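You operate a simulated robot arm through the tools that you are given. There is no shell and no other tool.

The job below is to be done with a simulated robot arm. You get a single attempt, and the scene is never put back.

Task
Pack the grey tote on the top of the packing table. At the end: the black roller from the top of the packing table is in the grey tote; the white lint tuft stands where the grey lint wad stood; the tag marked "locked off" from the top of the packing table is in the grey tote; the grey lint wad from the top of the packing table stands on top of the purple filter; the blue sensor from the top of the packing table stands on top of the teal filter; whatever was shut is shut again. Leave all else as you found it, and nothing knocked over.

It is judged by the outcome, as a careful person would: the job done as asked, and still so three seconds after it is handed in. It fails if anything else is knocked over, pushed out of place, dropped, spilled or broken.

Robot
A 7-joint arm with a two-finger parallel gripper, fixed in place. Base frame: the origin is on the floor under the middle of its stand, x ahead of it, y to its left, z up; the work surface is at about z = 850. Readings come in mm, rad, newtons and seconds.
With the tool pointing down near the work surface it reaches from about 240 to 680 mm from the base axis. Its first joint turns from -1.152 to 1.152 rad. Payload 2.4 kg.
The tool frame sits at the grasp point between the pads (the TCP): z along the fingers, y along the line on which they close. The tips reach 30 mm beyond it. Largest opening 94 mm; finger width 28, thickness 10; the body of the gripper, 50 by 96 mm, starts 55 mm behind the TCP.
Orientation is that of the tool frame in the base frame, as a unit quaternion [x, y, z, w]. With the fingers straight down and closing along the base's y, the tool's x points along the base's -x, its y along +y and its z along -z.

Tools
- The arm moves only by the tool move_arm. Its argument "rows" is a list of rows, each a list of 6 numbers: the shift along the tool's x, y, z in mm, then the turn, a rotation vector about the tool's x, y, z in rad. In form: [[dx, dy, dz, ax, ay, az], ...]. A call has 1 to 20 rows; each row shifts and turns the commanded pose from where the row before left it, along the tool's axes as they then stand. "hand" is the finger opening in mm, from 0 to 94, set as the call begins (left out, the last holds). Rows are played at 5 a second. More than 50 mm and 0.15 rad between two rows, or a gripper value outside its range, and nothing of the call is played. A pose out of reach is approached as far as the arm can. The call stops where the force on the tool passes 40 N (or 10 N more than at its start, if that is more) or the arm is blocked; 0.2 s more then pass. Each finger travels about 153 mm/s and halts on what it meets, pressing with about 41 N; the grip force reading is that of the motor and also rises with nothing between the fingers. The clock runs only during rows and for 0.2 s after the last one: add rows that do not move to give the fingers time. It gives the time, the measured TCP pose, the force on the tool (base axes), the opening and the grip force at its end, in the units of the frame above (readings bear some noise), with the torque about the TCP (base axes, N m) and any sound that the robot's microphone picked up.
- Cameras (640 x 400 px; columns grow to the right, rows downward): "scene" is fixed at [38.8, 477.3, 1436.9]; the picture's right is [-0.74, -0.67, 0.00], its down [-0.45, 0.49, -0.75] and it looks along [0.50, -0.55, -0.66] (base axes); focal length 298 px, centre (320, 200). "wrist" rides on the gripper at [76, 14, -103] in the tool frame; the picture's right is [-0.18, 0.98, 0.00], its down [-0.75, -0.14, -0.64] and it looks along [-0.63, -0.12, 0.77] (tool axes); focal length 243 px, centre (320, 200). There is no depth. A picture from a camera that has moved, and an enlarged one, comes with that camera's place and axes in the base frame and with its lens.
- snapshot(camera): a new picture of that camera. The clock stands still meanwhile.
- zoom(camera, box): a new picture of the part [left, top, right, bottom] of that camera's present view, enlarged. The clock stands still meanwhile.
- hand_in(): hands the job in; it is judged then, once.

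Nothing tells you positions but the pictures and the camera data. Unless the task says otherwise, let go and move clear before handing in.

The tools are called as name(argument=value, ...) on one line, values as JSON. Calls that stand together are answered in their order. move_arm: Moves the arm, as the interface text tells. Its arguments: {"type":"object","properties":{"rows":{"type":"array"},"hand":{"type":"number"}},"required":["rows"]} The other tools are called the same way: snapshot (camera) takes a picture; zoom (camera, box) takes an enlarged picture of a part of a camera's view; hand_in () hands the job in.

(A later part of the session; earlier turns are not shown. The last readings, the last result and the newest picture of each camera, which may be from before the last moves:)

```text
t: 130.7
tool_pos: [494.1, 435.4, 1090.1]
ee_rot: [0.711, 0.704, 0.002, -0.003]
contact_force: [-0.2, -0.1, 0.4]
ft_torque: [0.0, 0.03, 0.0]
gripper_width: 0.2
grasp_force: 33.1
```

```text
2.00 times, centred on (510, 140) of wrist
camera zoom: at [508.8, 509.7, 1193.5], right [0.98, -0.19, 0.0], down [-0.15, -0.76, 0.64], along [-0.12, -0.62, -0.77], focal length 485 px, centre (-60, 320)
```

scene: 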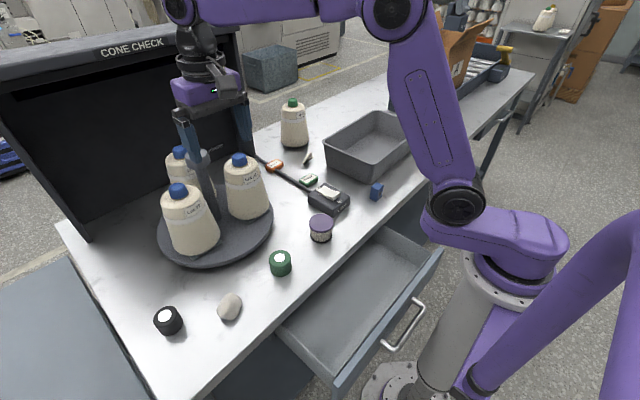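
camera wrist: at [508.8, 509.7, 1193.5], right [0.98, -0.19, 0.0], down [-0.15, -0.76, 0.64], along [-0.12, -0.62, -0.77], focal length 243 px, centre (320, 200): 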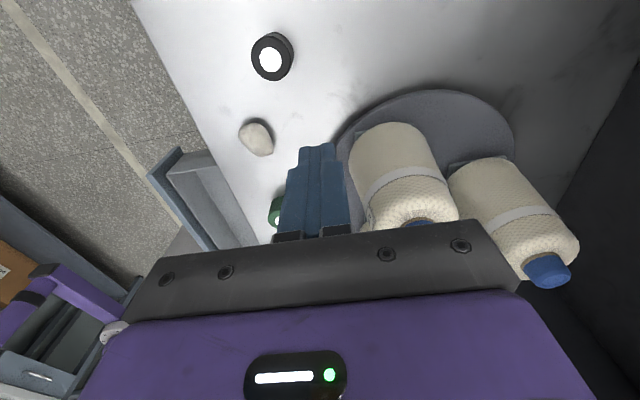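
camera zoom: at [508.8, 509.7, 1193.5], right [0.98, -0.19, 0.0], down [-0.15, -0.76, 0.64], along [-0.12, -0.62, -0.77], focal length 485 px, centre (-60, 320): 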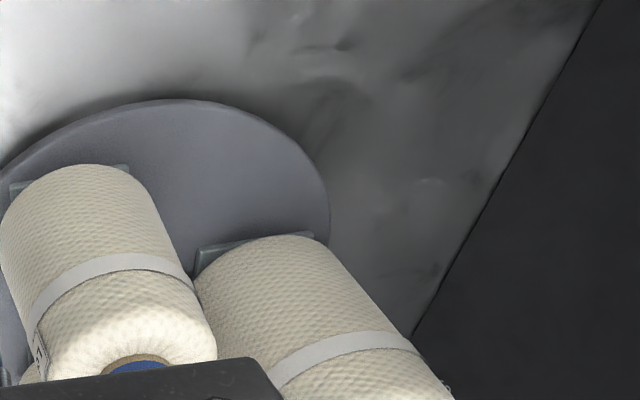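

The turntable's rear-left is empty too. There's a tiny patch next to the rear cone by the booth wall, so I'll zoom in on it.

zoom(camera="wrist", box=[530, 190, 640, 290])

zoom(camera="scene", box=[140, 130, 260, 220])

```text
4.00 times, centred on (585, 240) of wrist
camera zoom: at [508.8, 509.7, 1193.5], right [0.98, -0.19, 0.0], down [-0.15, -0.76, 0.64], along [-0.12, -0.62, -0.77], focal length 970 px, centre (-740, 40)
```

zoom: 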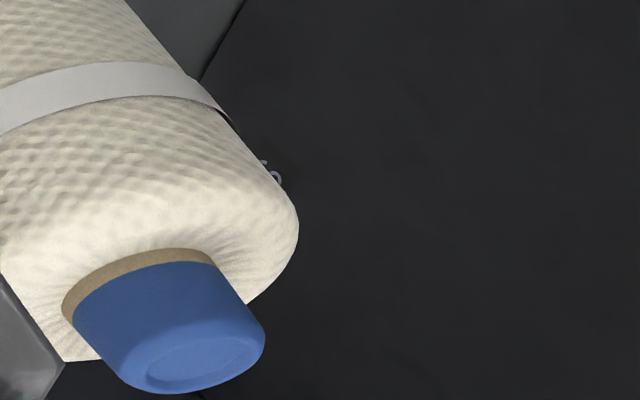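

```text
4.44 times, centred on (200, 175) of scene
camera zoom: at [38.8, 477.3, 1436.9], right [-0.74, -0.67, 0.0], down [-0.45, 0.49, -0.75], along [0.5, -0.55, -0.66], focal length 1324 px, centre (853, 311)
```

zoom: 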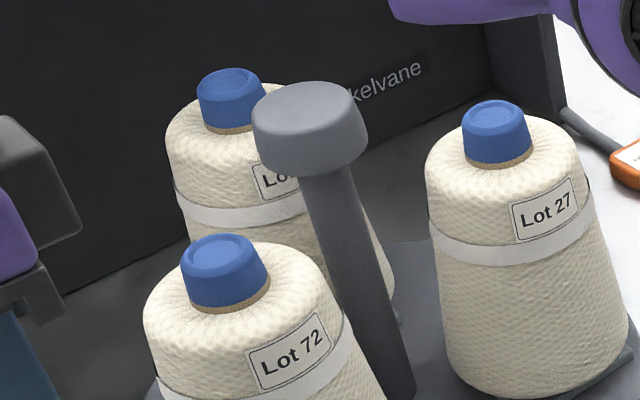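

That was only lettering on the booth wall. In the scene view there's a small pale speck at the base of the rear cone, right of it, so I'll enlarge that.

zoom(camera="scene", box=[200, 185, 240, 215])

zoom(camera="scene", box=[160, 160, 240, 220])

```text
13.33 times, centred on (220, 200) of scene
camera zoom: at [38.8, 477.3, 1436.9], right [-0.74, -0.67, 0.0], down [-0.45, 0.49, -0.75], along [0.5, -0.55, -0.66], focal length 3971 px, centre (1653, 200)
```

zoom: 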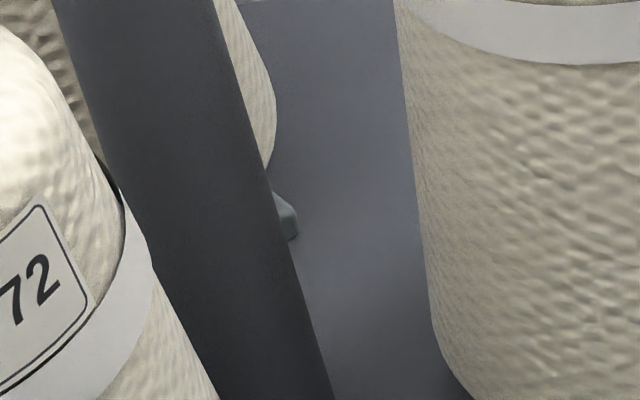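

```text
6.67 times, centred on (200, 190) of scene
camera zoom: at [38.8, 477.3, 1436.9], right [-0.74, -0.67, 0.0], down [-0.45, 0.49, -0.75], along [0.5, -0.55, -0.66], focal length 1985 px, centre (1120, 267)
```

zoom: 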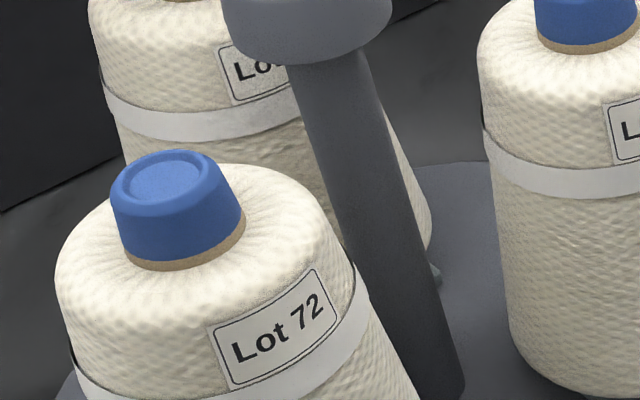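

That is just the square tile under the cone. The only part of the drawer I couldn't see was a small patch at the very back centre, so I'll check that from the right end with the camera turned a little more to the right.

move_arm(rows=[[0, -42, 0, 0, 0, 0], [0, -42, 0, 0, 0, 0], [0, -40, 0, 0, 0, 0], [-46, 0, 0, 0, 0, 0], [-46, 0, 0, 0, 0, 0], [-46, 0, 0, 0, 0, 0], [-46, 0, 0, 0, 0, 0], [-46, 0, 0, 0, 0, 0], [-46, 0, 0, 0, 0, 0], [-46, 0, 0, 0, 0, 0], [-46, 0, 0, 0, 0, 0], [-46, 0, 0, 0, 0, 0], [-46, 0, 0, 0, 0, 0], [-46, 0, 0, 0, 0, 0], [-46, 0, 0, 0, 0, 0], [-46, 0, 0, 0, 0, 0], [-46, 0, 0, 0, 0, 0], [0, 0, 0, 0, 0, 0]])

move_arm(rows=[[0, 0, 0, 0, 0, -0.14], [0, 0, 0, 0, 0, -0.14], [0, 0, 0, 0, 0, -0.14], [0, 0, 0, 0, 0, -0.14], [0, 0, 0, 0, 0, -0.14], [0, 0, 0, 0, 0, -0.14], [0, 0, 0, 0, 0, -0.14], [0, 0, 0, 0, 0, -0.14], [0, 0, 0, 0, 0, -0.14], [0, 0, 0, 0, 0, -0.0], [0, 0, 0, 0, 0, 0]])

```text
t: 134.5
tool_pos: [366.1, -208.8, 1087.6]
ee_rot: [0.711, 0.704, 0.001, -0.002]
contact_force: [0.0, 0.0, 0.8]
ft_torque: [0.0, -0.02, -0.01]
gripper_width: 0.1
grasp_force: 33.3
```

```text
t: 136.9
tool_pos: [364.9, -207.6, 1088.9]
ee_rot: [0.158, 0.987, 0.004, -0.002]
contact_force: [0.0, -0.1, -1.0]
ft_torque: [0.0, -0.01, 0.0]
gripper_width: 0.1
grasp_force: 33.5
```

Now I'll descend in front of the table on the right with this slightly turned camera.

move_arm(rows=[[22.8, -14.6, 39, 0, 0, 0], [22.8, -14.6, 39, 0, 0, 0], [22.8, -14.6, 39, 0, 0, 0], [22.8, -14.6, 39, 0, 0, 0], [9.8, -3.7, 32, 0, 0, 0], [9.8, -3.7, 32, 0, 0, 0], [9.8, -3.7, 32, 0, 0, 0], [9.8, -3.7, 32, 0, 0, 0], [0, 0, 15, 0, 0, 0], [0, 0, 15, 0, 0, 0], [0, 0, 15, 0, 0, 0], [0, 0, 0, 0, 0, 0]])

snapshot(camera="wrist")

zoom(camera="wrist", box=[480, 200, 640, 390])

```text
t: 139.5
tool_pos: [217.8, -235.2, 758.0]
ee_rot: [0.159, 0.987, 0.005, -0.001]
contact_force: [0.0, 0.0, -0.6]
ft_torque: [-0.01, 0.02, 0.02]
gripper_width: 0.0
grasp_force: 32.6
```

```text
taken
camera wrist: at [150.6, -197.9, 861.2], right [0.48, 0.88, 0.01], down [0.67, -0.37, 0.64], along [0.56, -0.3, -0.77], focal length 243 px, centre (320, 200)
```

wrist: 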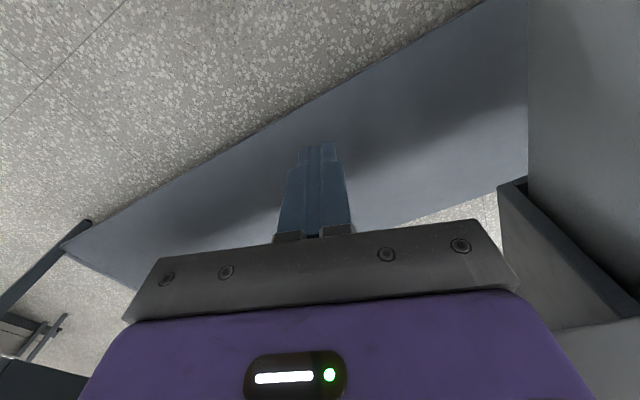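

```text
2.11 times, centred on (560, 295) of wrist
camera zoom: at [150.6, -197.9, 861.2], right [0.48, 0.88, 0.01], down [0.67, -0.37, 0.64], along [0.56, -0.3, -0.77], focal length 511 px, centre (-185, 0)
```

zoom: 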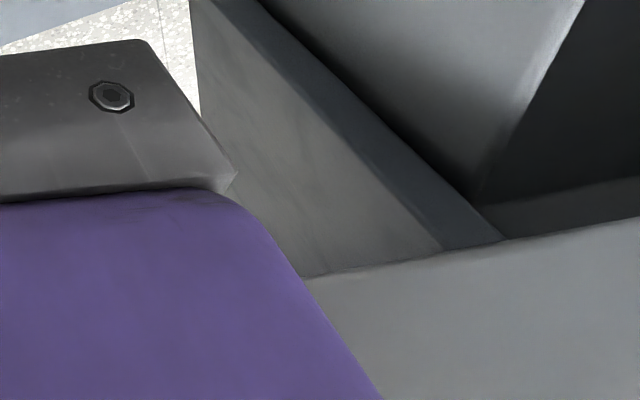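

The drawer really is empty, so by elimination the white tuft is the small upright piece by the tote: its shaded faces match the cream cones nearby, while the rounded lump is clearly darker than the cones near it. The drawer was a decoy, so I'll close it again, starting by rising and moving around to its left side.

move_arm(rows=[[0, -5, -40, 0, 0, -0.14], [0, -5, -40, 0, 0, -0.14], [-5, -10, -40, 0, 0, -0.037], [-20, -10, -40, 0, 0, 0], [-25, -10, -40, 0, 0, 0], [-30, 0, -35, 0, 0, 0], [-35, 10, -30, 0, 0, 0], [-35, 30, -10, 0, 0, 0], [0, 48, 0, 0, 0, 0], [0, 48, 0, 0, 0, 0], [0, 48, 0, 0, 0, 0], [0, 48, 0, 0, 0, 0], [0, 48, 0, 0, 0, 0], [0, 48, 0, 0, 0, 0], [0, 48, 0, 0, 0, 0], [0, 48, 0, 0, 0, 0], [0, 48, 0, 0, 0, 0], [0, 48, 0, 0, 0, 0], [0, 40, 0, 0, 0, 0], [0, 0, 0, 0, 0, 0]])

snapshot(camera="scene")

```text
t: 143.7
tool_pos: [367.3, 286.2, 1039.1]
ee_rot: [0.001, 1.0, 0.004, 0.0]
contact_force: [-0.1, -0.5, 0.5]
ft_torque: [-0.01, 0.02, 0.01]
gripper_width: 0.1
grasp_force: 33.6
```

```text
taken
```

scene: 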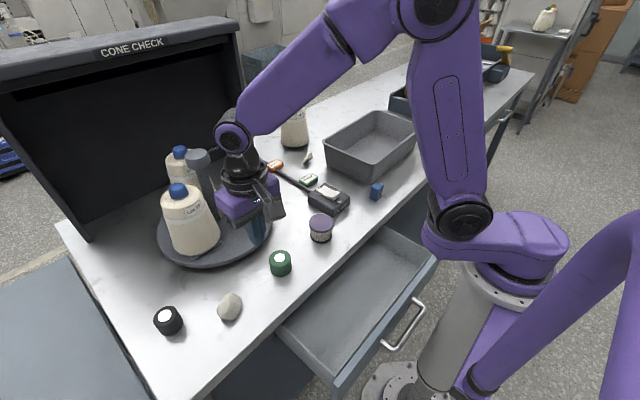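

I'll bring the closed fingers over the drawer's left end to the front side of the panel.

move_arm(rows=[[30, 4, 28, 0, 0, 0], [30, 4, 28, 0, 0, 0], [30, 4, 28, 0, 0, 0], [30, 4, 28, 0, 0, 0], [30, 4, 28, 0, 0, 0], [25, 0, 22, 0, 0, 0], [25, 0, 18, 0, 0, 0], [25, 0, 0, 0, 0, 0], [25, 0, 0, 0, 0, 0], [10, 0, 0, 0, 0, 0], [0, 0, 0, 0, 0, 0]])

snapshot(camera="wrist")

snapshot(camera="scene")

```text
t: 146.1
tool_pos: [107.8, 304.4, 858.0]
ee_rot: [0.0, 1.0, 0.004, 0.0]
contact_force: [0.3, 0.2, 0.5]
ft_torque: [0.02, -0.01, -0.02]
gripper_width: 0.1
grasp_force: 33.2
```

```text
taken
camera wrist: at [31.7, 317.9, 960.2], right [0.19, 0.98, 0.01], down [0.75, -0.15, 0.64], along [0.63, -0.11, -0.77], focal length 243 px, centre (320, 200)
```

wrist: 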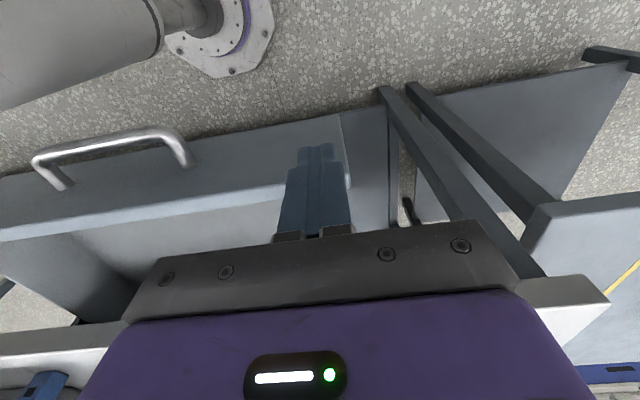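

```text
taken
```

scene: 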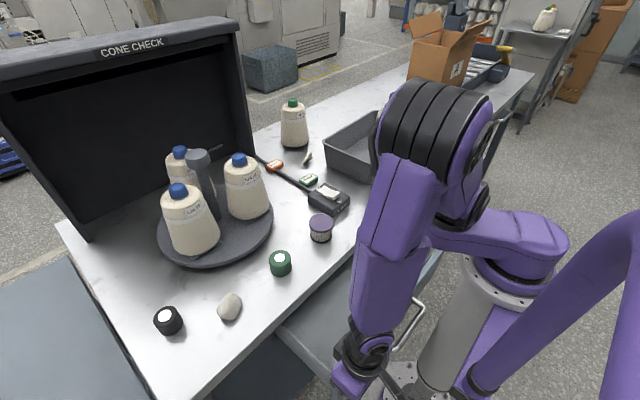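

The fingers look to be just in front of the panel. I'll lower slowly and watch for contact.

move_arm(rows=[[5, 0, 6, 0, 0, 0], [0, 0, 10, 0, 0, 0], [0, 0, 10, 0, 0, 0], [0, 0, 10, 0, 0, 0], [0, 0, 12, 0, 0, 0], [0, 0, 12, 0, 0, 0], [0, 0, 0, 0, 0, 0]])

snapshot(camera="wrist")

```text
t: 147.7
tool_pos: [102.0, 304.3, 799.2]
ee_rot: [0.002, 1.0, 0.005, 0.0]
contact_force: [-0.8, -0.2, -0.5]
ft_torque: [-0.02, -0.02, -0.02]
gripper_width: 0.2
grasp_force: 33.3
```

```text
taken
camera wrist: at [26.5, 318.8, 902.0], right [0.19, 0.98, 0.01], down [0.75, -0.15, 0.64], along [0.63, -0.11, -0.77], focal length 243 px, centre (320, 200)
```

wrist: 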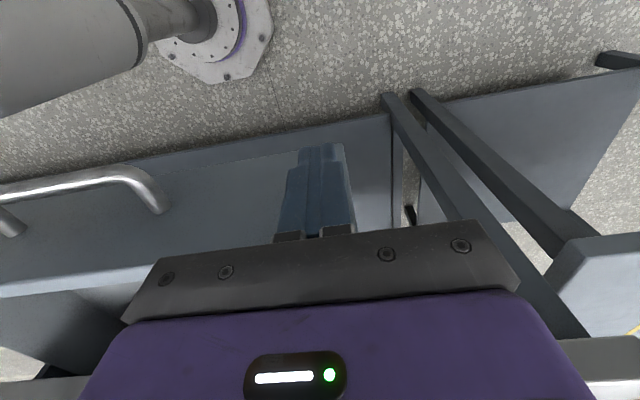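

The fingers are in front of the panel now. I'll raise 5 mm so the hand clears the tabletop, then push the drawer back towards +x.

move_arm(rows=[[0, 0, -5, 0, 0, 0], [-10, 0, 0, 0, 0, 0], [-10, 0, 0, 0, 0, 0], [-10, 0, 0, 0, 0, 0], [-10, 0, 0, 0, 0, 0], [-10, 0, 0, 0, 0, 0], [-10, 0, 0, 0, 0, 0], [-10, 0, 0, 0, 0, 0], [-10, 0, 0, 0, 0, 0], [-10, 0, 0, 0, 0, 0], [-10, 0, 0, 0, 0, 0], [0, 0, 0, 0, 0, 0]])

snapshot(camera="scene")

```text
t: 150.3
tool_pos: [200.6, 305.3, 804.3]
ee_rot: [0.001, 1.0, 0.004, 0.0]
contact_force: [0.2, 0.2, 0.2]
ft_torque: [-0.02, 0.01, 0.01]
gripper_width: 0.1
grasp_force: 33.1
```

```text
taken
```

scene: 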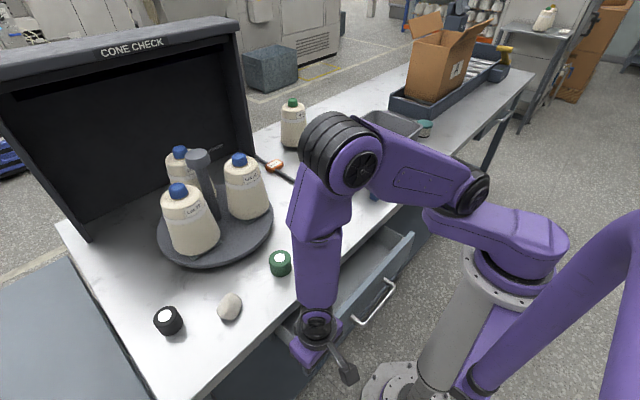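

The drawer is sliding back in. I'll keep pushing until the hand gets near the slab edge.

move_arm(rows=[[-10, 0, 0, 0, 0, 0], [-10, 0, 0, 0, 0, 0], [-10, 0, 0, 0, 0, 0], [-10, 0, 0, 0, 0, 0], [-10, 0, 0, 0, 0, 0], [-10, 0, 0, 0, 0, 0], [-8, 0, 0, 0, 0, 0], [-6, 0, 0, 0, 0, 0], [0, 0, 0, 0, 0, 0]])

snapshot(camera="wrist")

snapshot(camera="scene")

```text
t: 152.3
tool_pos: [275.7, 304.2, 803.0]
ee_rot: [0.0, 1.0, 0.004, 0.0]
contact_force: [-1.1, -0.3, 0.1]
ft_torque: [0.0, -0.01, 0.03]
gripper_width: 0.0
grasp_force: 33.3
```

```text
taken
camera wrist: at [200.1, 318.3, 906.9], right [0.19, 0.98, 0.01], down [0.75, -0.15, 0.64], along [0.63, -0.11, -0.77], focal length 243 px, centre (320, 200)
```

wrist: 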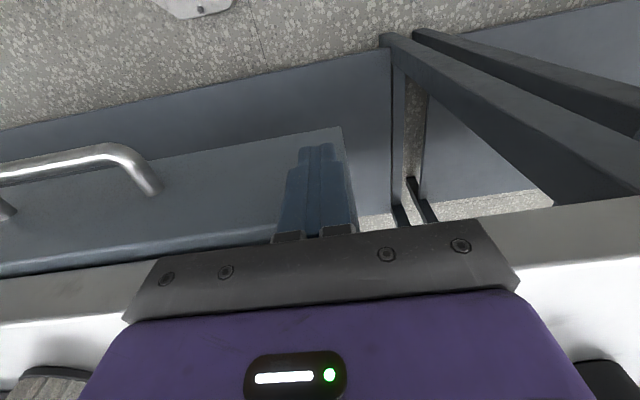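

```text
taken
```

scene: 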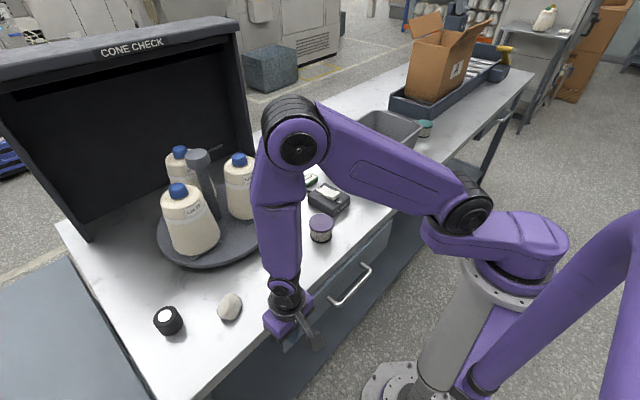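

The drawer is closed to within about 25 mm, but the hand would hit the slab before it fully shuts. I'll back off a little and tilt the fingertips forward so the tips can push the panel in under the slab.

move_arm(rows=[[15, 0, 0, 0, 0, 0], [15, 0, 0, 0, 0, 0], [10, 0, -5, 0, 0, 0], [0, 0, 0, 0, -0.1, 0], [0, 0, 0, 0, -0.1, 0], [0, 0, 0, 0, 0, 0]])

```text
t: 153.7
tool_pos: [236.3, 305.2, 809.2]
ee_rot: [0.001, 0.995, 0.003, 0.1]
contact_force: [0.2, 0.1, -0.9]
ft_torque: [-0.01, 0.0, -0.01]
gripper_width: 0.0
grasp_force: 33.2
```

A forward tilt of 0.2 rad is reachable here, so I'll add another 0.2.

move_arm(rows=[[0, 0, 0, 0, -0.1, 0], [0, 0, 0, 0, -0.1, 0], [0, 0, 0, 0, 0, 0]])

snapshot(camera="wrist")

snapshot(camera="scene")

```text
t: 154.5
tool_pos: [236.2, 305.0, 810.3]
ee_rot: [0.002, 0.98, 0.003, 0.198]
contact_force: [1.1, -0.9, 0.5]
ft_torque: [0.02, 0.0, 0.0]
gripper_width: 0.0
grasp_force: 33.2
```

```text
taken
camera wrist: at [125.7, 318.9, 874.3], right [0.17, 0.98, 0.08], down [0.44, -0.15, 0.88], along [0.88, -0.12, -0.46], focal length 243 px, centre (320, 200)
```

wrist: 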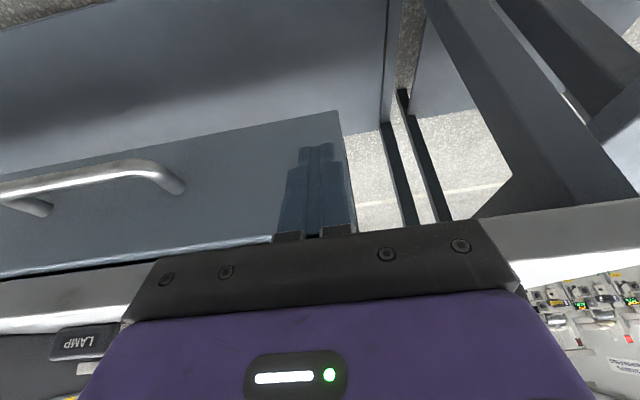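

```text
taken
```

scene: 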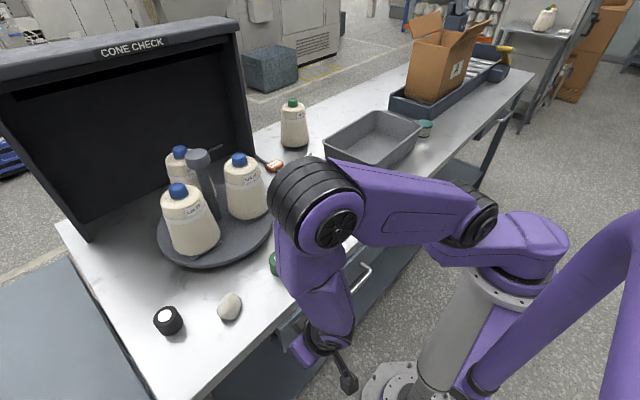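

The forward tilt of 0.4 rad is reachable. I'll lower slightly and push forward so only the fingertips press the panel in under the slab.

move_arm(rows=[[-2.2, 0, 20.5, 0, 0, 0], [-9.2, 0, 3.9, 0, 0, 0], [-9.2, 0, 3.9, 0, 0, 0], [-7.4, 0, 3.1, 0, 0, 0], [-4.6, 0, 1.95, 0, 0, 0], [0, 0, 0, 0, 0, 0]])

zoom(camera="scene", box=[250, 230, 420, 380])

```text
t: 155.9
tool_pos: [279.4, 304.0, 791.3]
ee_rot: [0.003, 0.98, 0.004, 0.199]
contact_force: [0.0, 0.0, 0.3]
ft_torque: [-0.01, -0.02, -0.01]
gripper_width: 0.0
grasp_force: 32.8
```

```text
2.67 times, centred on (335, 305) of scene
camera zoom: at [38.8, 477.3, 1436.9], right [-0.74, -0.67, 0.0], down [-0.45, 0.49, -0.75], along [0.5, -0.55, -0.66], focal length 794 px, centre (280, -80)
```

zoom: 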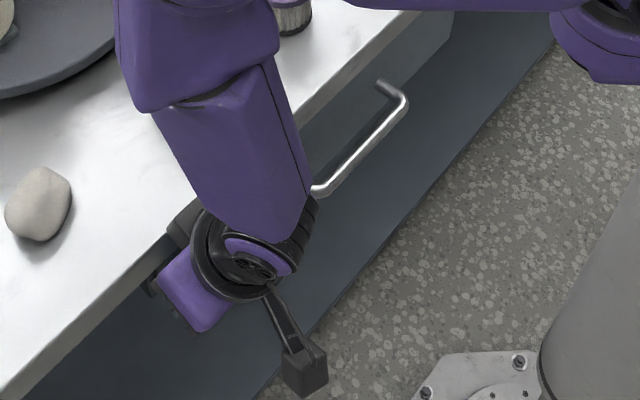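

The drawer is almost shut. I'll continue in small 3 mm steps and watch the force for the closed stop.

move_arm(rows=[[-2.8, 0, 1.2, 0, 0, 0], [-2.8, 0, 1.2, 0, 0, 0], [-2.8, 0, 1.2, 0, 0, 0], [0, 0, 0, 0, 0, 0]])

snapshot(camera="wrist")

```text
t: 156.9
tool_pos: [287.3, 304.3, 792.4]
ee_rot: [0.002, 0.98, 0.004, 0.198]
contact_force: [-0.9, -0.1, -0.3]
ft_torque: [0.01, 0.0, 0.03]
gripper_width: 0.1
grasp_force: 33.0
```

```text
taken
camera wrist: at [178.3, 318.5, 856.7], right [0.17, 0.98, 0.08], down [0.44, -0.15, 0.88], along [0.88, -0.12, -0.46], focal length 243 px, centre (320, 200)
```

wrist: 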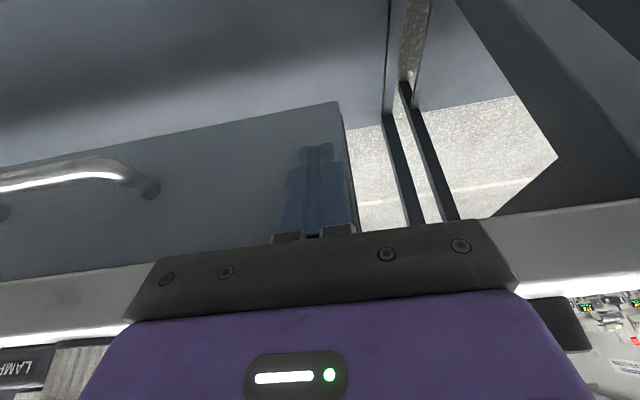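

Force is still near zero, so it isn't at its stop yet. I'll continue in small steps.

move_arm(rows=[[-2.8, 0, 1.2, 0, 0, 0], [-2.8, 0, 1.2, 0, 0, 0], [0, 0, 0, 0, 0, 0]])

move_arm(rows=[[-1.9, 0, 0.8, 0, 0, 0], [-1.9, 0, 0.8, 0, 0, 0], [0, 0, 0, 0, 0, 0]])

snapshot(camera="wrist")

```text
t: 157.7
tool_pos: [292.7, 304.2, 792.0]
ee_rot: [0.002, 0.98, 0.004, 0.198]
contact_force: [-1.7, -0.3, -1.6]
ft_torque: [0.01, -0.04, 0.02]
gripper_width: 0.1
grasp_force: 32.9
```

```text
t: 158.5
tool_pos: [293.8, 305.5, 790.9]
ee_rot: [-0.001, 0.981, 0.002, 0.195]
contact_force: [-37.1, -0.4, 16.1]
ft_torque: [-0.09, 0.34, -0.04]
gripper_width: 0.0
grasp_force: 32.9
```

```text
taken
camera wrist: at [184.3, 318.3, 856.8], right [0.17, 0.98, 0.07], down [0.45, -0.14, 0.88], along [0.88, -0.11, -0.47], focal length 243 px, centre (320, 200)
```

wrist: 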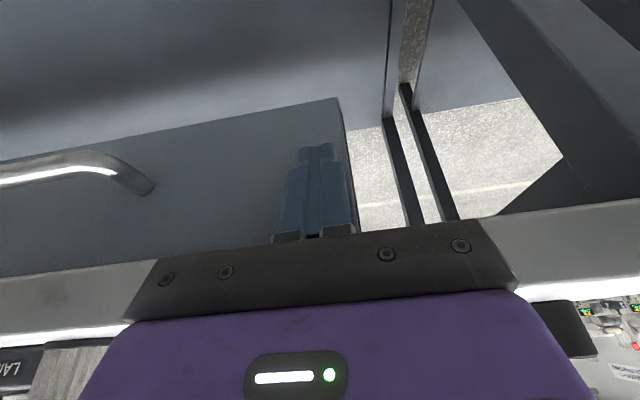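

A hard stop at about 37 N at the fingertip means the drawer is fully shut. I'll back away, level the tool and rise.

move_arm(rows=[[5, 0, -2, 0, 0, 0], [15, 0, -6, 0, 0, 0], [20, 0, -8, 0, 0, 0], [0, 0, -10, 0, 0.1, 0], [0, 0, -10, 0, 0.1, 0], [0, 0, -15, 0, 0.1, 0], [0, 0, -20, 0, 0.1, 0], [0, 0, -30, 0, 0, 0], [-10, 0, -40, 0, 0, 0], [-20, 0, -40, 0, 0, 0], [-20, 0, -40, 0, 0, 0], [0, 0, 0, 0, 0, 0]])

snapshot(camera="scene")

zoom(camera="scene", box=[140, 190, 380, 340])

```text
t: 161.1
tool_pos: [288.3, 304.3, 994.3]
ee_rot: [0.001, 1.0, 0.004, 0.0]
contact_force: [-0.8, 0.2, -0.5]
ft_torque: [0.02, 0.02, -0.03]
gripper_width: 0.0
grasp_force: 33.3
```

```text
taken
```

scene: 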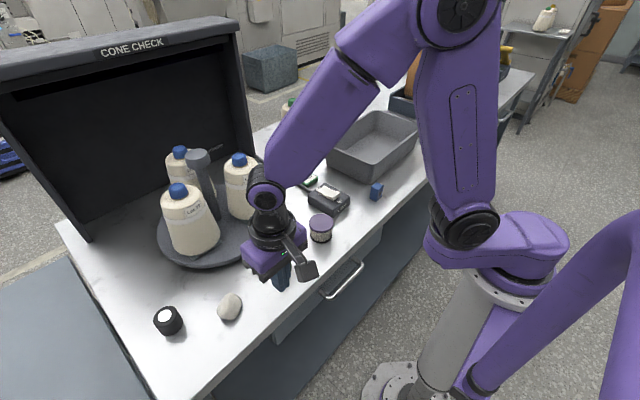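

```text
2.67 times, centred on (260, 265) of scene
camera zoom: at [38.8, 477.3, 1436.9], right [-0.74, -0.67, 0.0], down [-0.45, 0.49, -0.75], along [0.5, -0.55, -0.66], focal length 794 px, centre (480, 27)
```

zoom: 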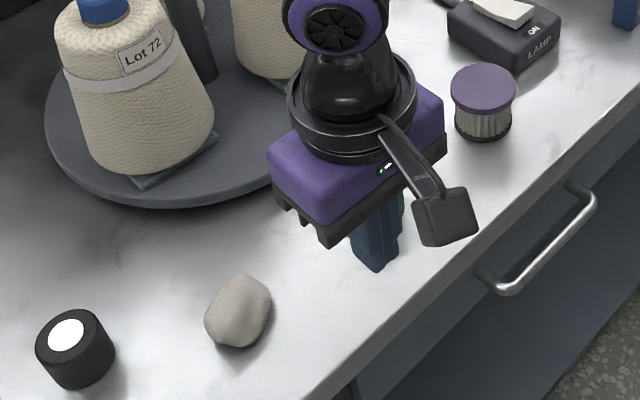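

The handle is back exactly where it started, so the drawer is shut as found. Now for the actual job: first the grey lint wad at about (385.5, 367.5). I'll hover over it with the hand open to check alignment.

move_arm(rows=[[-32, 21, 0, 0, 0, 0], [-32, 21, 0, 0, 0, 0], [-33, 21, 0, 0, 0, 0], [0, 0, 30, 0, 0, 0], [0, 0, 24, 0, 0, 0], [0, 0, 0, 0, 0, 0]], hand=94)

snapshot(camera="wrist")

zoom(camera="wrist", box=[220, 60, 420, 220])

```text
t: 162.5
tool_pos: [391.3, 365.2, 940.1]
ee_rot: [0.001, 1.0, 0.003, 0.001]
contact_force: [0.8, -0.9, -0.4]
ft_torque: [0.02, 0.01, -0.03]
gripper_width: 94.2
grasp_force: 0.0
```

```text
taken
camera wrist: at [314.9, 380.9, 1043.4], right [0.19, 0.98, 0.01], down [0.75, -0.15, 0.64], along [0.63, -0.11, -0.77], focal length 243 px, centre (320, 200)
```

wrist: 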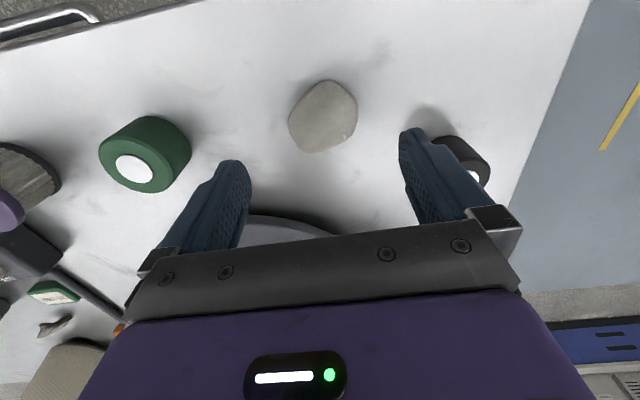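

```text
2.50 times, centred on (320, 140) of wrist
camera zoom: at [314.9, 380.9, 1043.4], right [0.19, 0.98, 0.01], down [0.75, -0.15, 0.64], along [0.63, -0.11, -0.77], focal length 606 px, centre (320, 350)
```

zoom: 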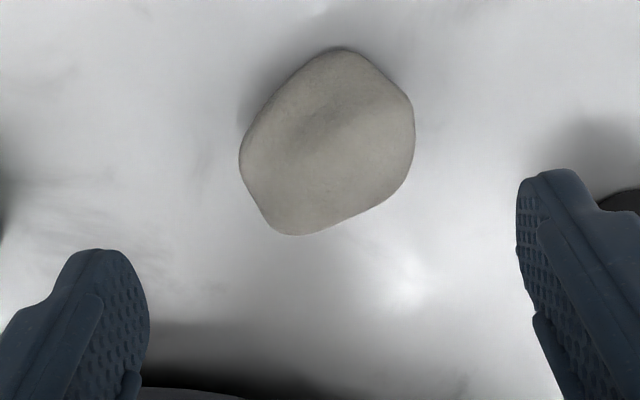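

The wad's centre is at about (383.5, 370). I'll shift slightly, descend around it, and close gently.

move_arm(rows=[[7.8, 4.8, 0, 0, 0, 0], [0, 0, 15, 0, 0, 0], [0, 0, 15, 0, 0, 0], [0, 0, 14, 0, 0, 0], [0, 0, 12, 0, 0, 0], [0, 0, 0, 0, 0, 0]])

snapshot(camera="wrist")

```text
t: 163.9
tool_pos: [380.1, 371.1, 884.0]
ee_rot: [0.001, 1.0, 0.004, 0.0]
contact_force: [0.9, 0.2, -0.3]
ft_torque: [0.02, -0.01, 0.0]
gripper_width: 94.1
grasp_force: 0.2
```

```text
taken
camera wrist: at [304.8, 385.5, 986.6], right [0.19, 0.98, 0.01], down [0.75, -0.15, 0.64], along [0.63, -0.11, -0.77], focal length 243 px, centre (320, 200)
```

wrist: 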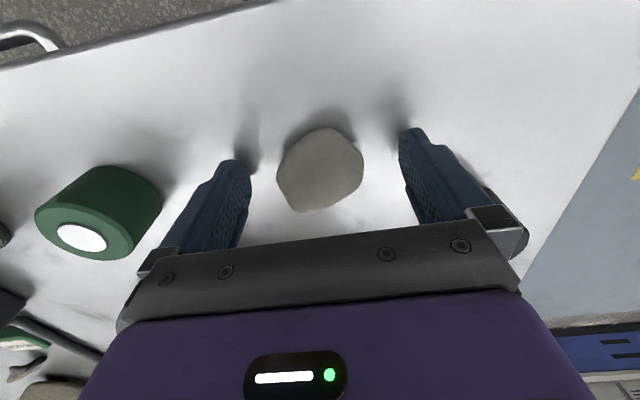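

The wad is well centred between the fingers. I'll close on it.

move_arm(rows=[[0, 0, 0, 0, 0, 0], [0, 0, 0, 0, 0, 0], [0, 0, 0, 0, 0, 0], [0, 0, 0, 0, 0, 0]], hand=20)

snapshot(camera="wrist")

```text
t: 164.9
tool_pos: [381.2, 371.1, 884.0]
ee_rot: [0.001, 1.0, 0.003, 0.0]
contact_force: [0.0, -0.1, 0.3]
ft_torque: [-0.02, 0.02, 0.01]
gripper_width: 44.8
grasp_force: 41.5
```

```text
taken
camera wrist: at [304.7, 385.5, 986.8], right [0.19, 0.98, 0.01], down [0.75, -0.15, 0.64], along [0.63, -0.11, -0.77], focal length 243 px, centre (320, 200)
```

wrist: 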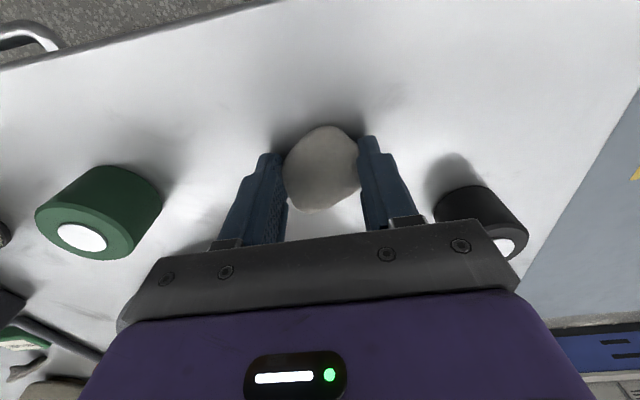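

The wad is gripped at 45 mm. I'll lift it straight up and check that it's held.

move_arm(rows=[[0, 0, -10, 0, 0, 0], [0, 0, -20, 0, 0, 0], [0, 0, -30, 0, 0, 0], [0, 0, -35, 0, 0, 0], [0, 0, 0, 0, 0, 0]])

snapshot(camera="wrist")

snapshot(camera="scene")

```text
t: 166.1
tool_pos: [383.9, 370.1, 981.6]
ee_rot: [0.0, 1.0, 0.004, 0.0]
contact_force: [1.2, 0.0, 0.1]
ft_torque: [0.01, 0.04, 0.01]
gripper_width: 47.9
grasp_force: 40.9
```

```text
taken
camera wrist: at [307.6, 383.8, 1084.6], right [0.19, 0.98, 0.01], down [0.75, -0.15, 0.64], along [0.63, -0.11, -0.77], focal length 243 px, centre (320, 200)
```

wrist: 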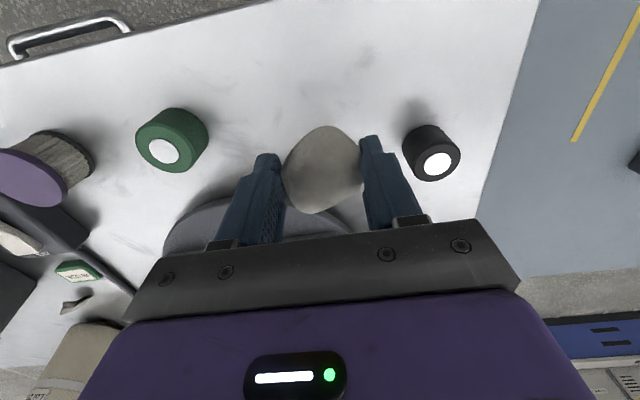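

```text
taken
```

scene: 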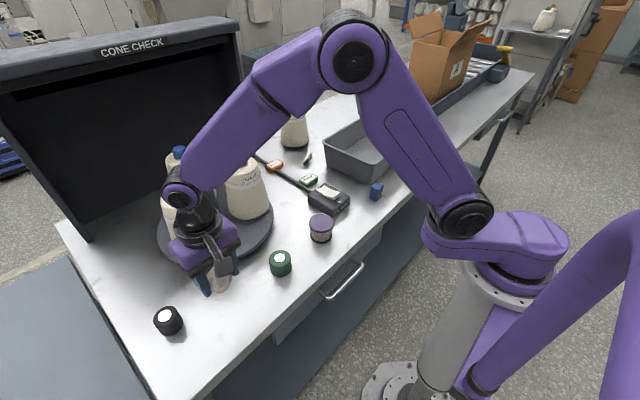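

The wad is held. I'll zoom in to see how it sits in the fingers.

zoom(camera="wrist", box=[230, 100, 430, 240])

zoom(camera="scene", box=[160, 200, 280, 310])

```text
2.86 times, centred on (330, 170) of wrist
camera zoom: at [307.6, 383.8, 1084.6], right [0.19, 0.98, 0.01], down [0.75, -0.15, 0.64], along [0.63, -0.11, -0.77], focal length 693 px, centre (291, 286)
```

zoom: 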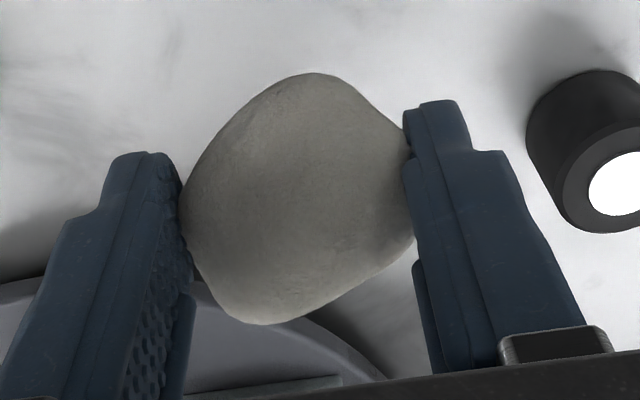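

```text
3.64 times, centred on (220, 255) of scene
camera zoom: at [38.8, 477.3, 1436.9], right [-0.74, -0.67, 0.0], down [-0.45, 0.49, -0.75], along [0.5, -0.55, -0.66], focal length 1083 px, centre (684, 0)
```

zoom: 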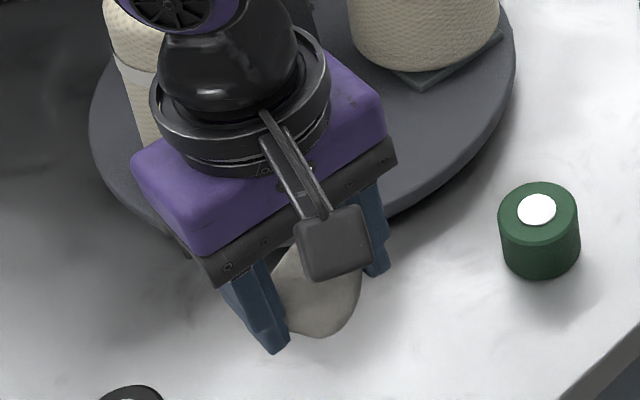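

It's held the same way it stood. I'll carry it towards the purple filter, staying high, and measure the filter's position.

move_arm(rows=[[0, -40, -3, 0, 0, 0], [0, -45, 0, 0, 0, 0], [0, -45, 0, 0, 0, 0], [0, -45, 0, 0, 0, 0], [0, -40, 0, 0, 0, 0], [0, 0, 0, 0, 0, 0]])

snapshot(camera="wrist")

zoom(camera="wrist", box=[120, 50, 320, 190])

```text
t: 167.5
tool_pos: [383.6, 154.9, 982.4]
ee_rot: [0.0, 1.0, 0.003, 0.0]
contact_force: [-0.2, 0.8, -0.7]
ft_torque: [-0.06, -0.01, -0.03]
gripper_width: 47.4
grasp_force: 41.1
```

```text
taken
camera wrist: at [307.2, 169.2, 1085.6], right [0.19, 0.98, 0.01], down [0.75, -0.15, 0.64], along [0.63, -0.11, -0.77], focal length 243 px, centre (320, 200)
```

wrist: 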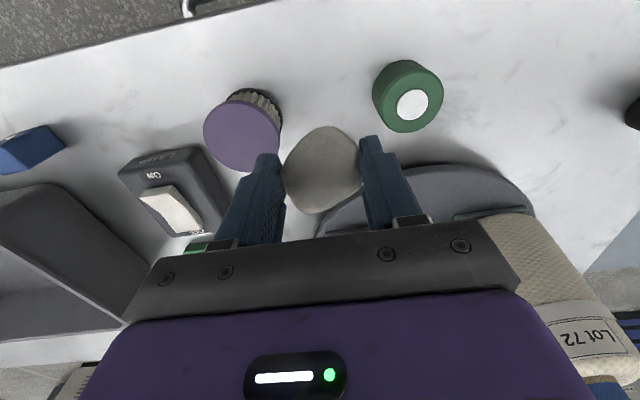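

```text
2.86 times, centred on (220, 120) of wrist
camera zoom: at [307.2, 169.2, 1085.6], right [0.19, 0.98, 0.01], down [0.75, -0.15, 0.64], along [0.63, -0.11, -0.77], focal length 693 px, centre (606, 429)
```

zoom: 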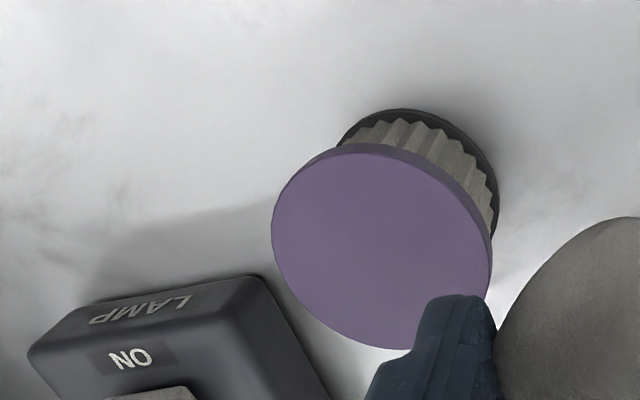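

The purple filter's centre is at about (389.5, 84) and its lid top is at about z 892. I'll move the wad above it and descend slowly.

move_arm(rows=[[-3, -35.5, 0, 0, 0, 0], [-3, -35.5, 0, 0, 0, 0], [0, 0, 15, 0, 0, 0], [0, 0, 15, 0, 0, 0], [0, 0, 12, 0, 0, 0], [0, 0, 0, 0, 0, 0]])

snapshot(camera="wrist")

zoom(camera="scene", box=[280, 170, 380, 260])

```text
t: 168.9
tool_pos: [388.3, 85.4, 939.4]
ee_rot: [0.001, 1.0, 0.003, 0.0]
contact_force: [-0.3, -0.7, 0.1]
ft_torque: [0.01, 0.01, 0.03]
gripper_width: 47.4
grasp_force: 41.1
```

```text
taken
camera wrist: at [313.2, 99.2, 1041.5], right [0.19, 0.98, 0.01], down [0.75, -0.15, 0.64], along [0.63, -0.11, -0.77], focal length 243 px, centre (320, 200)
```

wrist: 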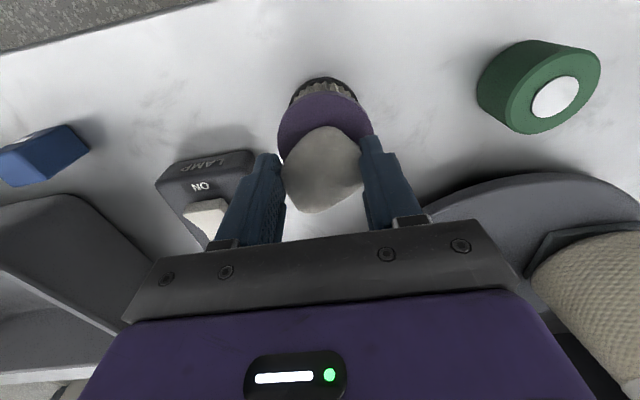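

```text
4.44 times, centred on (330, 215) of scene
camera zoom: at [38.8, 477.3, 1436.9], right [-0.74, -0.67, 0.0], down [-0.45, 0.49, -0.75], along [0.5, -0.55, -0.66], focal length 1324 px, centre (276, 133)
```

zoom: 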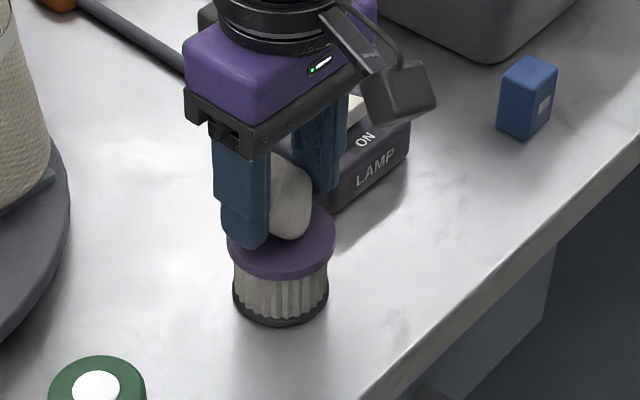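

The lid's centre is about 2–3 mm towards +y of the tool, so I'll shift slightly and lower in small steps until it touches.

move_arm(rows=[[-1.7, 2.5, 0, 0, 0, 0], [0, 0, 5, 0, 0, 0], [0, 0, 4, 0, 0, 0], [0, 0, 0, 0, 0, 0]])

zoom(camera="scene", box=[300, 190, 350, 250])

```text
t: 169.7
tool_pos: [390.8, 87.6, 933.8]
ee_rot: [0.002, 1.0, 0.005, 0.001]
contact_force: [-4.4, -0.9, 18.4]
ft_torque: [-0.07, 0.19, 0.01]
gripper_width: 47.3
grasp_force: 40.8
stopped in row 3: the force on the tool passed its limit at 52 N (the readings are from after the stop); the commanded pose is now the measured one
```

```text
6.67 times, centred on (325, 220) of scene
camera zoom: at [38.4, 477.3, 1437.0], right [-0.74, -0.67, 0.0], down [-0.45, 0.49, -0.75], along [0.5, -0.55, -0.66], focal length 1985 px, centre (287, 67)
```

zoom: 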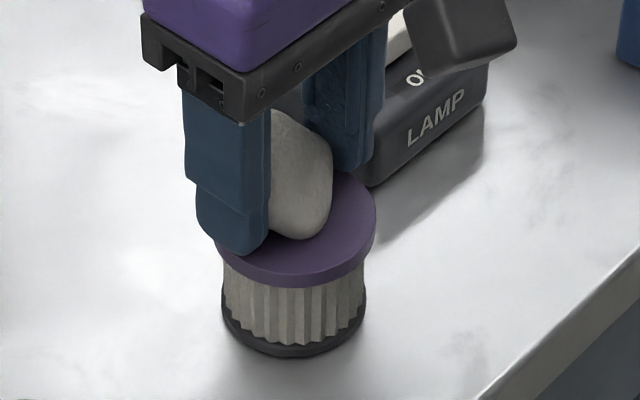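

The wad is touching the lid (about 18 N of residual push). I'll relax the force slightly, then open the fingers in small increments.

move_arm(rows=[[0, 0, -0.8, 0, 0, 0], [0, 0, 0, 0, 0, 0]])

move_arm(rows=[[0, 0, 0, 0, 0, 0], [0, 0, 0, 0, 0, 0]], hand=50)

snapshot(camera="wrist")

```text
t: 170.3
tool_pos: [390.9, 89.0, 932.3]
ee_rot: [0.001, 1.0, 0.005, 0.001]
contact_force: [-1.1, -2.2, 5.8]
ft_torque: [-0.11, -0.01, -0.05]
gripper_width: 47.3
grasp_force: 41.5
```

```text
t: 170.9
tool_pos: [390.3, 89.0, 933.4]
ee_rot: [0.0, 1.0, 0.004, 0.001]
contact_force: [-0.2, 0.5, 0.9]
ft_torque: [-0.02, -0.01, 0.03]
gripper_width: 50.8
grasp_force: 10.7
```

```text
taken
camera wrist: at [314.4, 102.4, 1035.7], right [0.19, 0.98, 0.01], down [0.75, -0.15, 0.64], along [0.63, -0.11, -0.77], focal length 243 px, centre (320, 200)
```

wrist: 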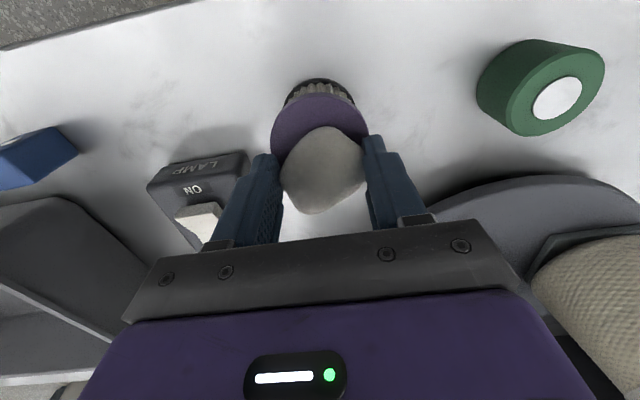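

The wad sits about 6 mm too far towards +x on the lid. I'll regrip, lift a few millimetres, shift back 6 mm and set it down again.

move_arm(rows=[[0, 0, 0, 0, 0, 0], [0, 0, 0, 0, 0, 0], [0, 0, -4, 0, 0, 0], [6, 0, 0, 0, 0, 0], [0, 0, 0, 0, 0, 0]], hand=20)

move_arm(rows=[[0, 0, 2, 0, 0, 0], [0, 0, 1, 0, 0, 0], [0, 0, 1, 0, 0, 0], [0, 0, 0, 0, 0, 0]])

snapshot(camera="wrist")

```text
t: 172.1
tool_pos: [383.9, 89.2, 936.8]
ee_rot: [0.0, 1.0, 0.005, 0.001]
contact_force: [0.3, -0.1, -0.6]
ft_torque: [0.01, -0.04, 0.02]
gripper_width: 47.6
grasp_force: 40.9
```

```text
t: 173.1
tool_pos: [386.3, 88.6, 933.8]
ee_rot: [0.001, 1.0, 0.004, 0.002]
contact_force: [-3.7, 0.9, 11.5]
ft_torque: [0.09, 0.14, 0.0]
gripper_width: 47.5
grasp_force: 40.6
```

```text
taken
camera wrist: at [309.4, 102.4, 1035.0], right [0.19, 0.98, 0.01], down [0.75, -0.15, 0.64], along [0.63, -0.11, -0.77], focal length 243 px, centre (320, 200)
```

wrist: 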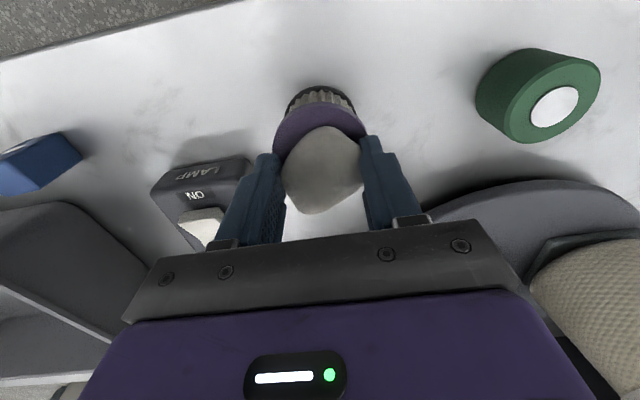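

It's now better centred and touching. I'll relax and release in stages.

move_arm(rows=[[0, 0, -0.6, 0, 0, 0], [0, 0, 0, 0, 0, 0]])

move_arm(rows=[[0, 0, 0, 0, 0, 0], [0, 0, 0, 0, 0, 0]], hand=51)

move_arm(rows=[[0, 0, 0, 0, 0, 0], [0, 0, 0, 0, 0, 0]], hand=60)

snapshot(camera="wrist")

zoom(camera="scene", box=[300, 190, 350, 250])

```text
t: 173.7
tool_pos: [384.1, 88.8, 932.8]
ee_rot: [0.002, 1.0, 0.004, 0.001]
contact_force: [0.2, 0.6, 1.4]
ft_torque: [0.01, 0.01, 0.0]
gripper_width: 47.2
grasp_force: 41.1
```

```text
t: 174.3
tool_pos: [385.4, 87.9, 933.0]
ee_rot: [0.001, 1.0, 0.004, 0.001]
contact_force: [0.4, 0.6, -0.5]
ft_torque: [-0.01, -0.01, 0.03]
gripper_width: 51.9
grasp_force: 0.5
```

```text
t: 174.9
tool_pos: [386.8, 88.0, 932.8]
ee_rot: [0.001, 1.0, 0.005, 0.001]
contact_force: [-0.5, 0.3, 0.1]
ft_torque: [-0.01, 0.02, 0.01]
gripper_width: 60.1
grasp_force: 0.1
```

```text
taken
camera wrist: at [309.2, 102.2, 1035.5], right [0.19, 0.98, 0.01], down [0.75, -0.15, 0.64], along [0.63, -0.11, -0.77], focal length 243 px, centre (320, 200)
```

wrist: 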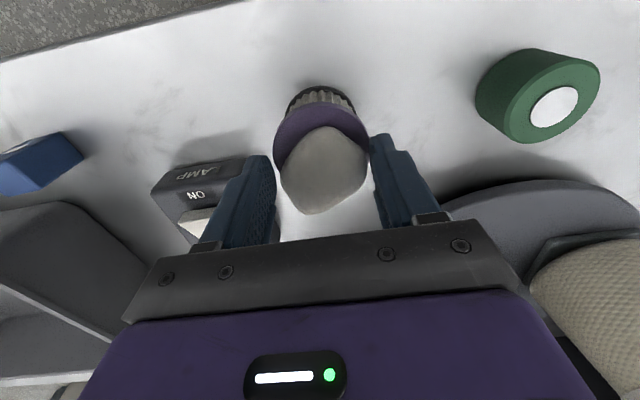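

```text
6.67 times, centred on (325, 220) of scene
camera zoom: at [38.8, 477.3, 1436.9], right [-0.74, -0.67, 0.0], down [-0.45, 0.49, -0.75], along [0.5, -0.55, -0.66], focal length 1985 px, centre (287, 67)
```

zoom: 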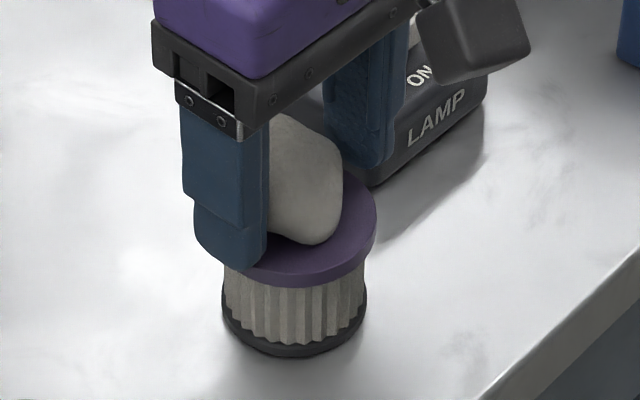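

The wad is released and resting on the lid. I'll open a little more, rise clear and check it.

move_arm(rows=[[0, 0, 0, 0, 0, 0], [0, 0, -10, 0, 0, 0], [0, 0, -20, 0, 0, 0], [0, 0, -30, 0, 0, 0], [10, 0, -40, 0, 0, 0], [0, 0, 0, 0, 0, 0]], hand=72)

snapshot(camera="wrist")

zoom(camera="scene", box=[290, 180, 360, 250])

```text
t: 176.3
tool_pos: [373.2, 88.5, 1034.4]
ee_rot: [0.002, 1.0, 0.004, 0.001]
contact_force: [-0.1, -0.5, -0.3]
ft_torque: [0.0, 0.02, 0.02]
gripper_width: 71.8
grasp_force: 0.1
```

```text
taken
camera wrist: at [297.5, 101.9, 1136.4], right [0.19, 0.98, 0.01], down [0.75, -0.15, 0.64], along [0.63, -0.11, -0.77], focal length 243 px, centre (320, 200)
```

wrist: 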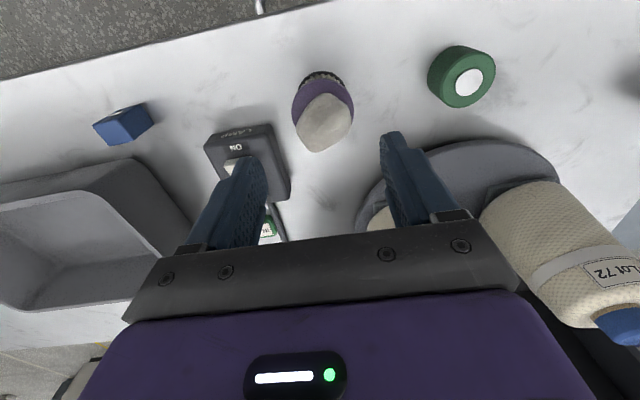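

```text
5.71 times, centred on (325, 215) of scene
camera zoom: at [38.8, 477.3, 1436.9], right [-0.74, -0.67, 0.0], down [-0.45, 0.49, -0.75], along [0.5, -0.55, -0.66], focal length 1702 px, centre (291, 114)
```

zoom: 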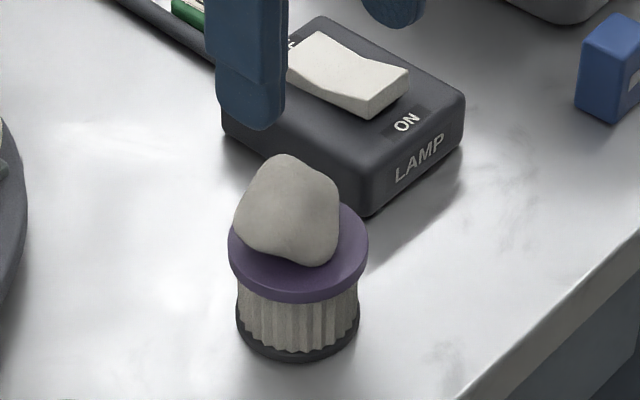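

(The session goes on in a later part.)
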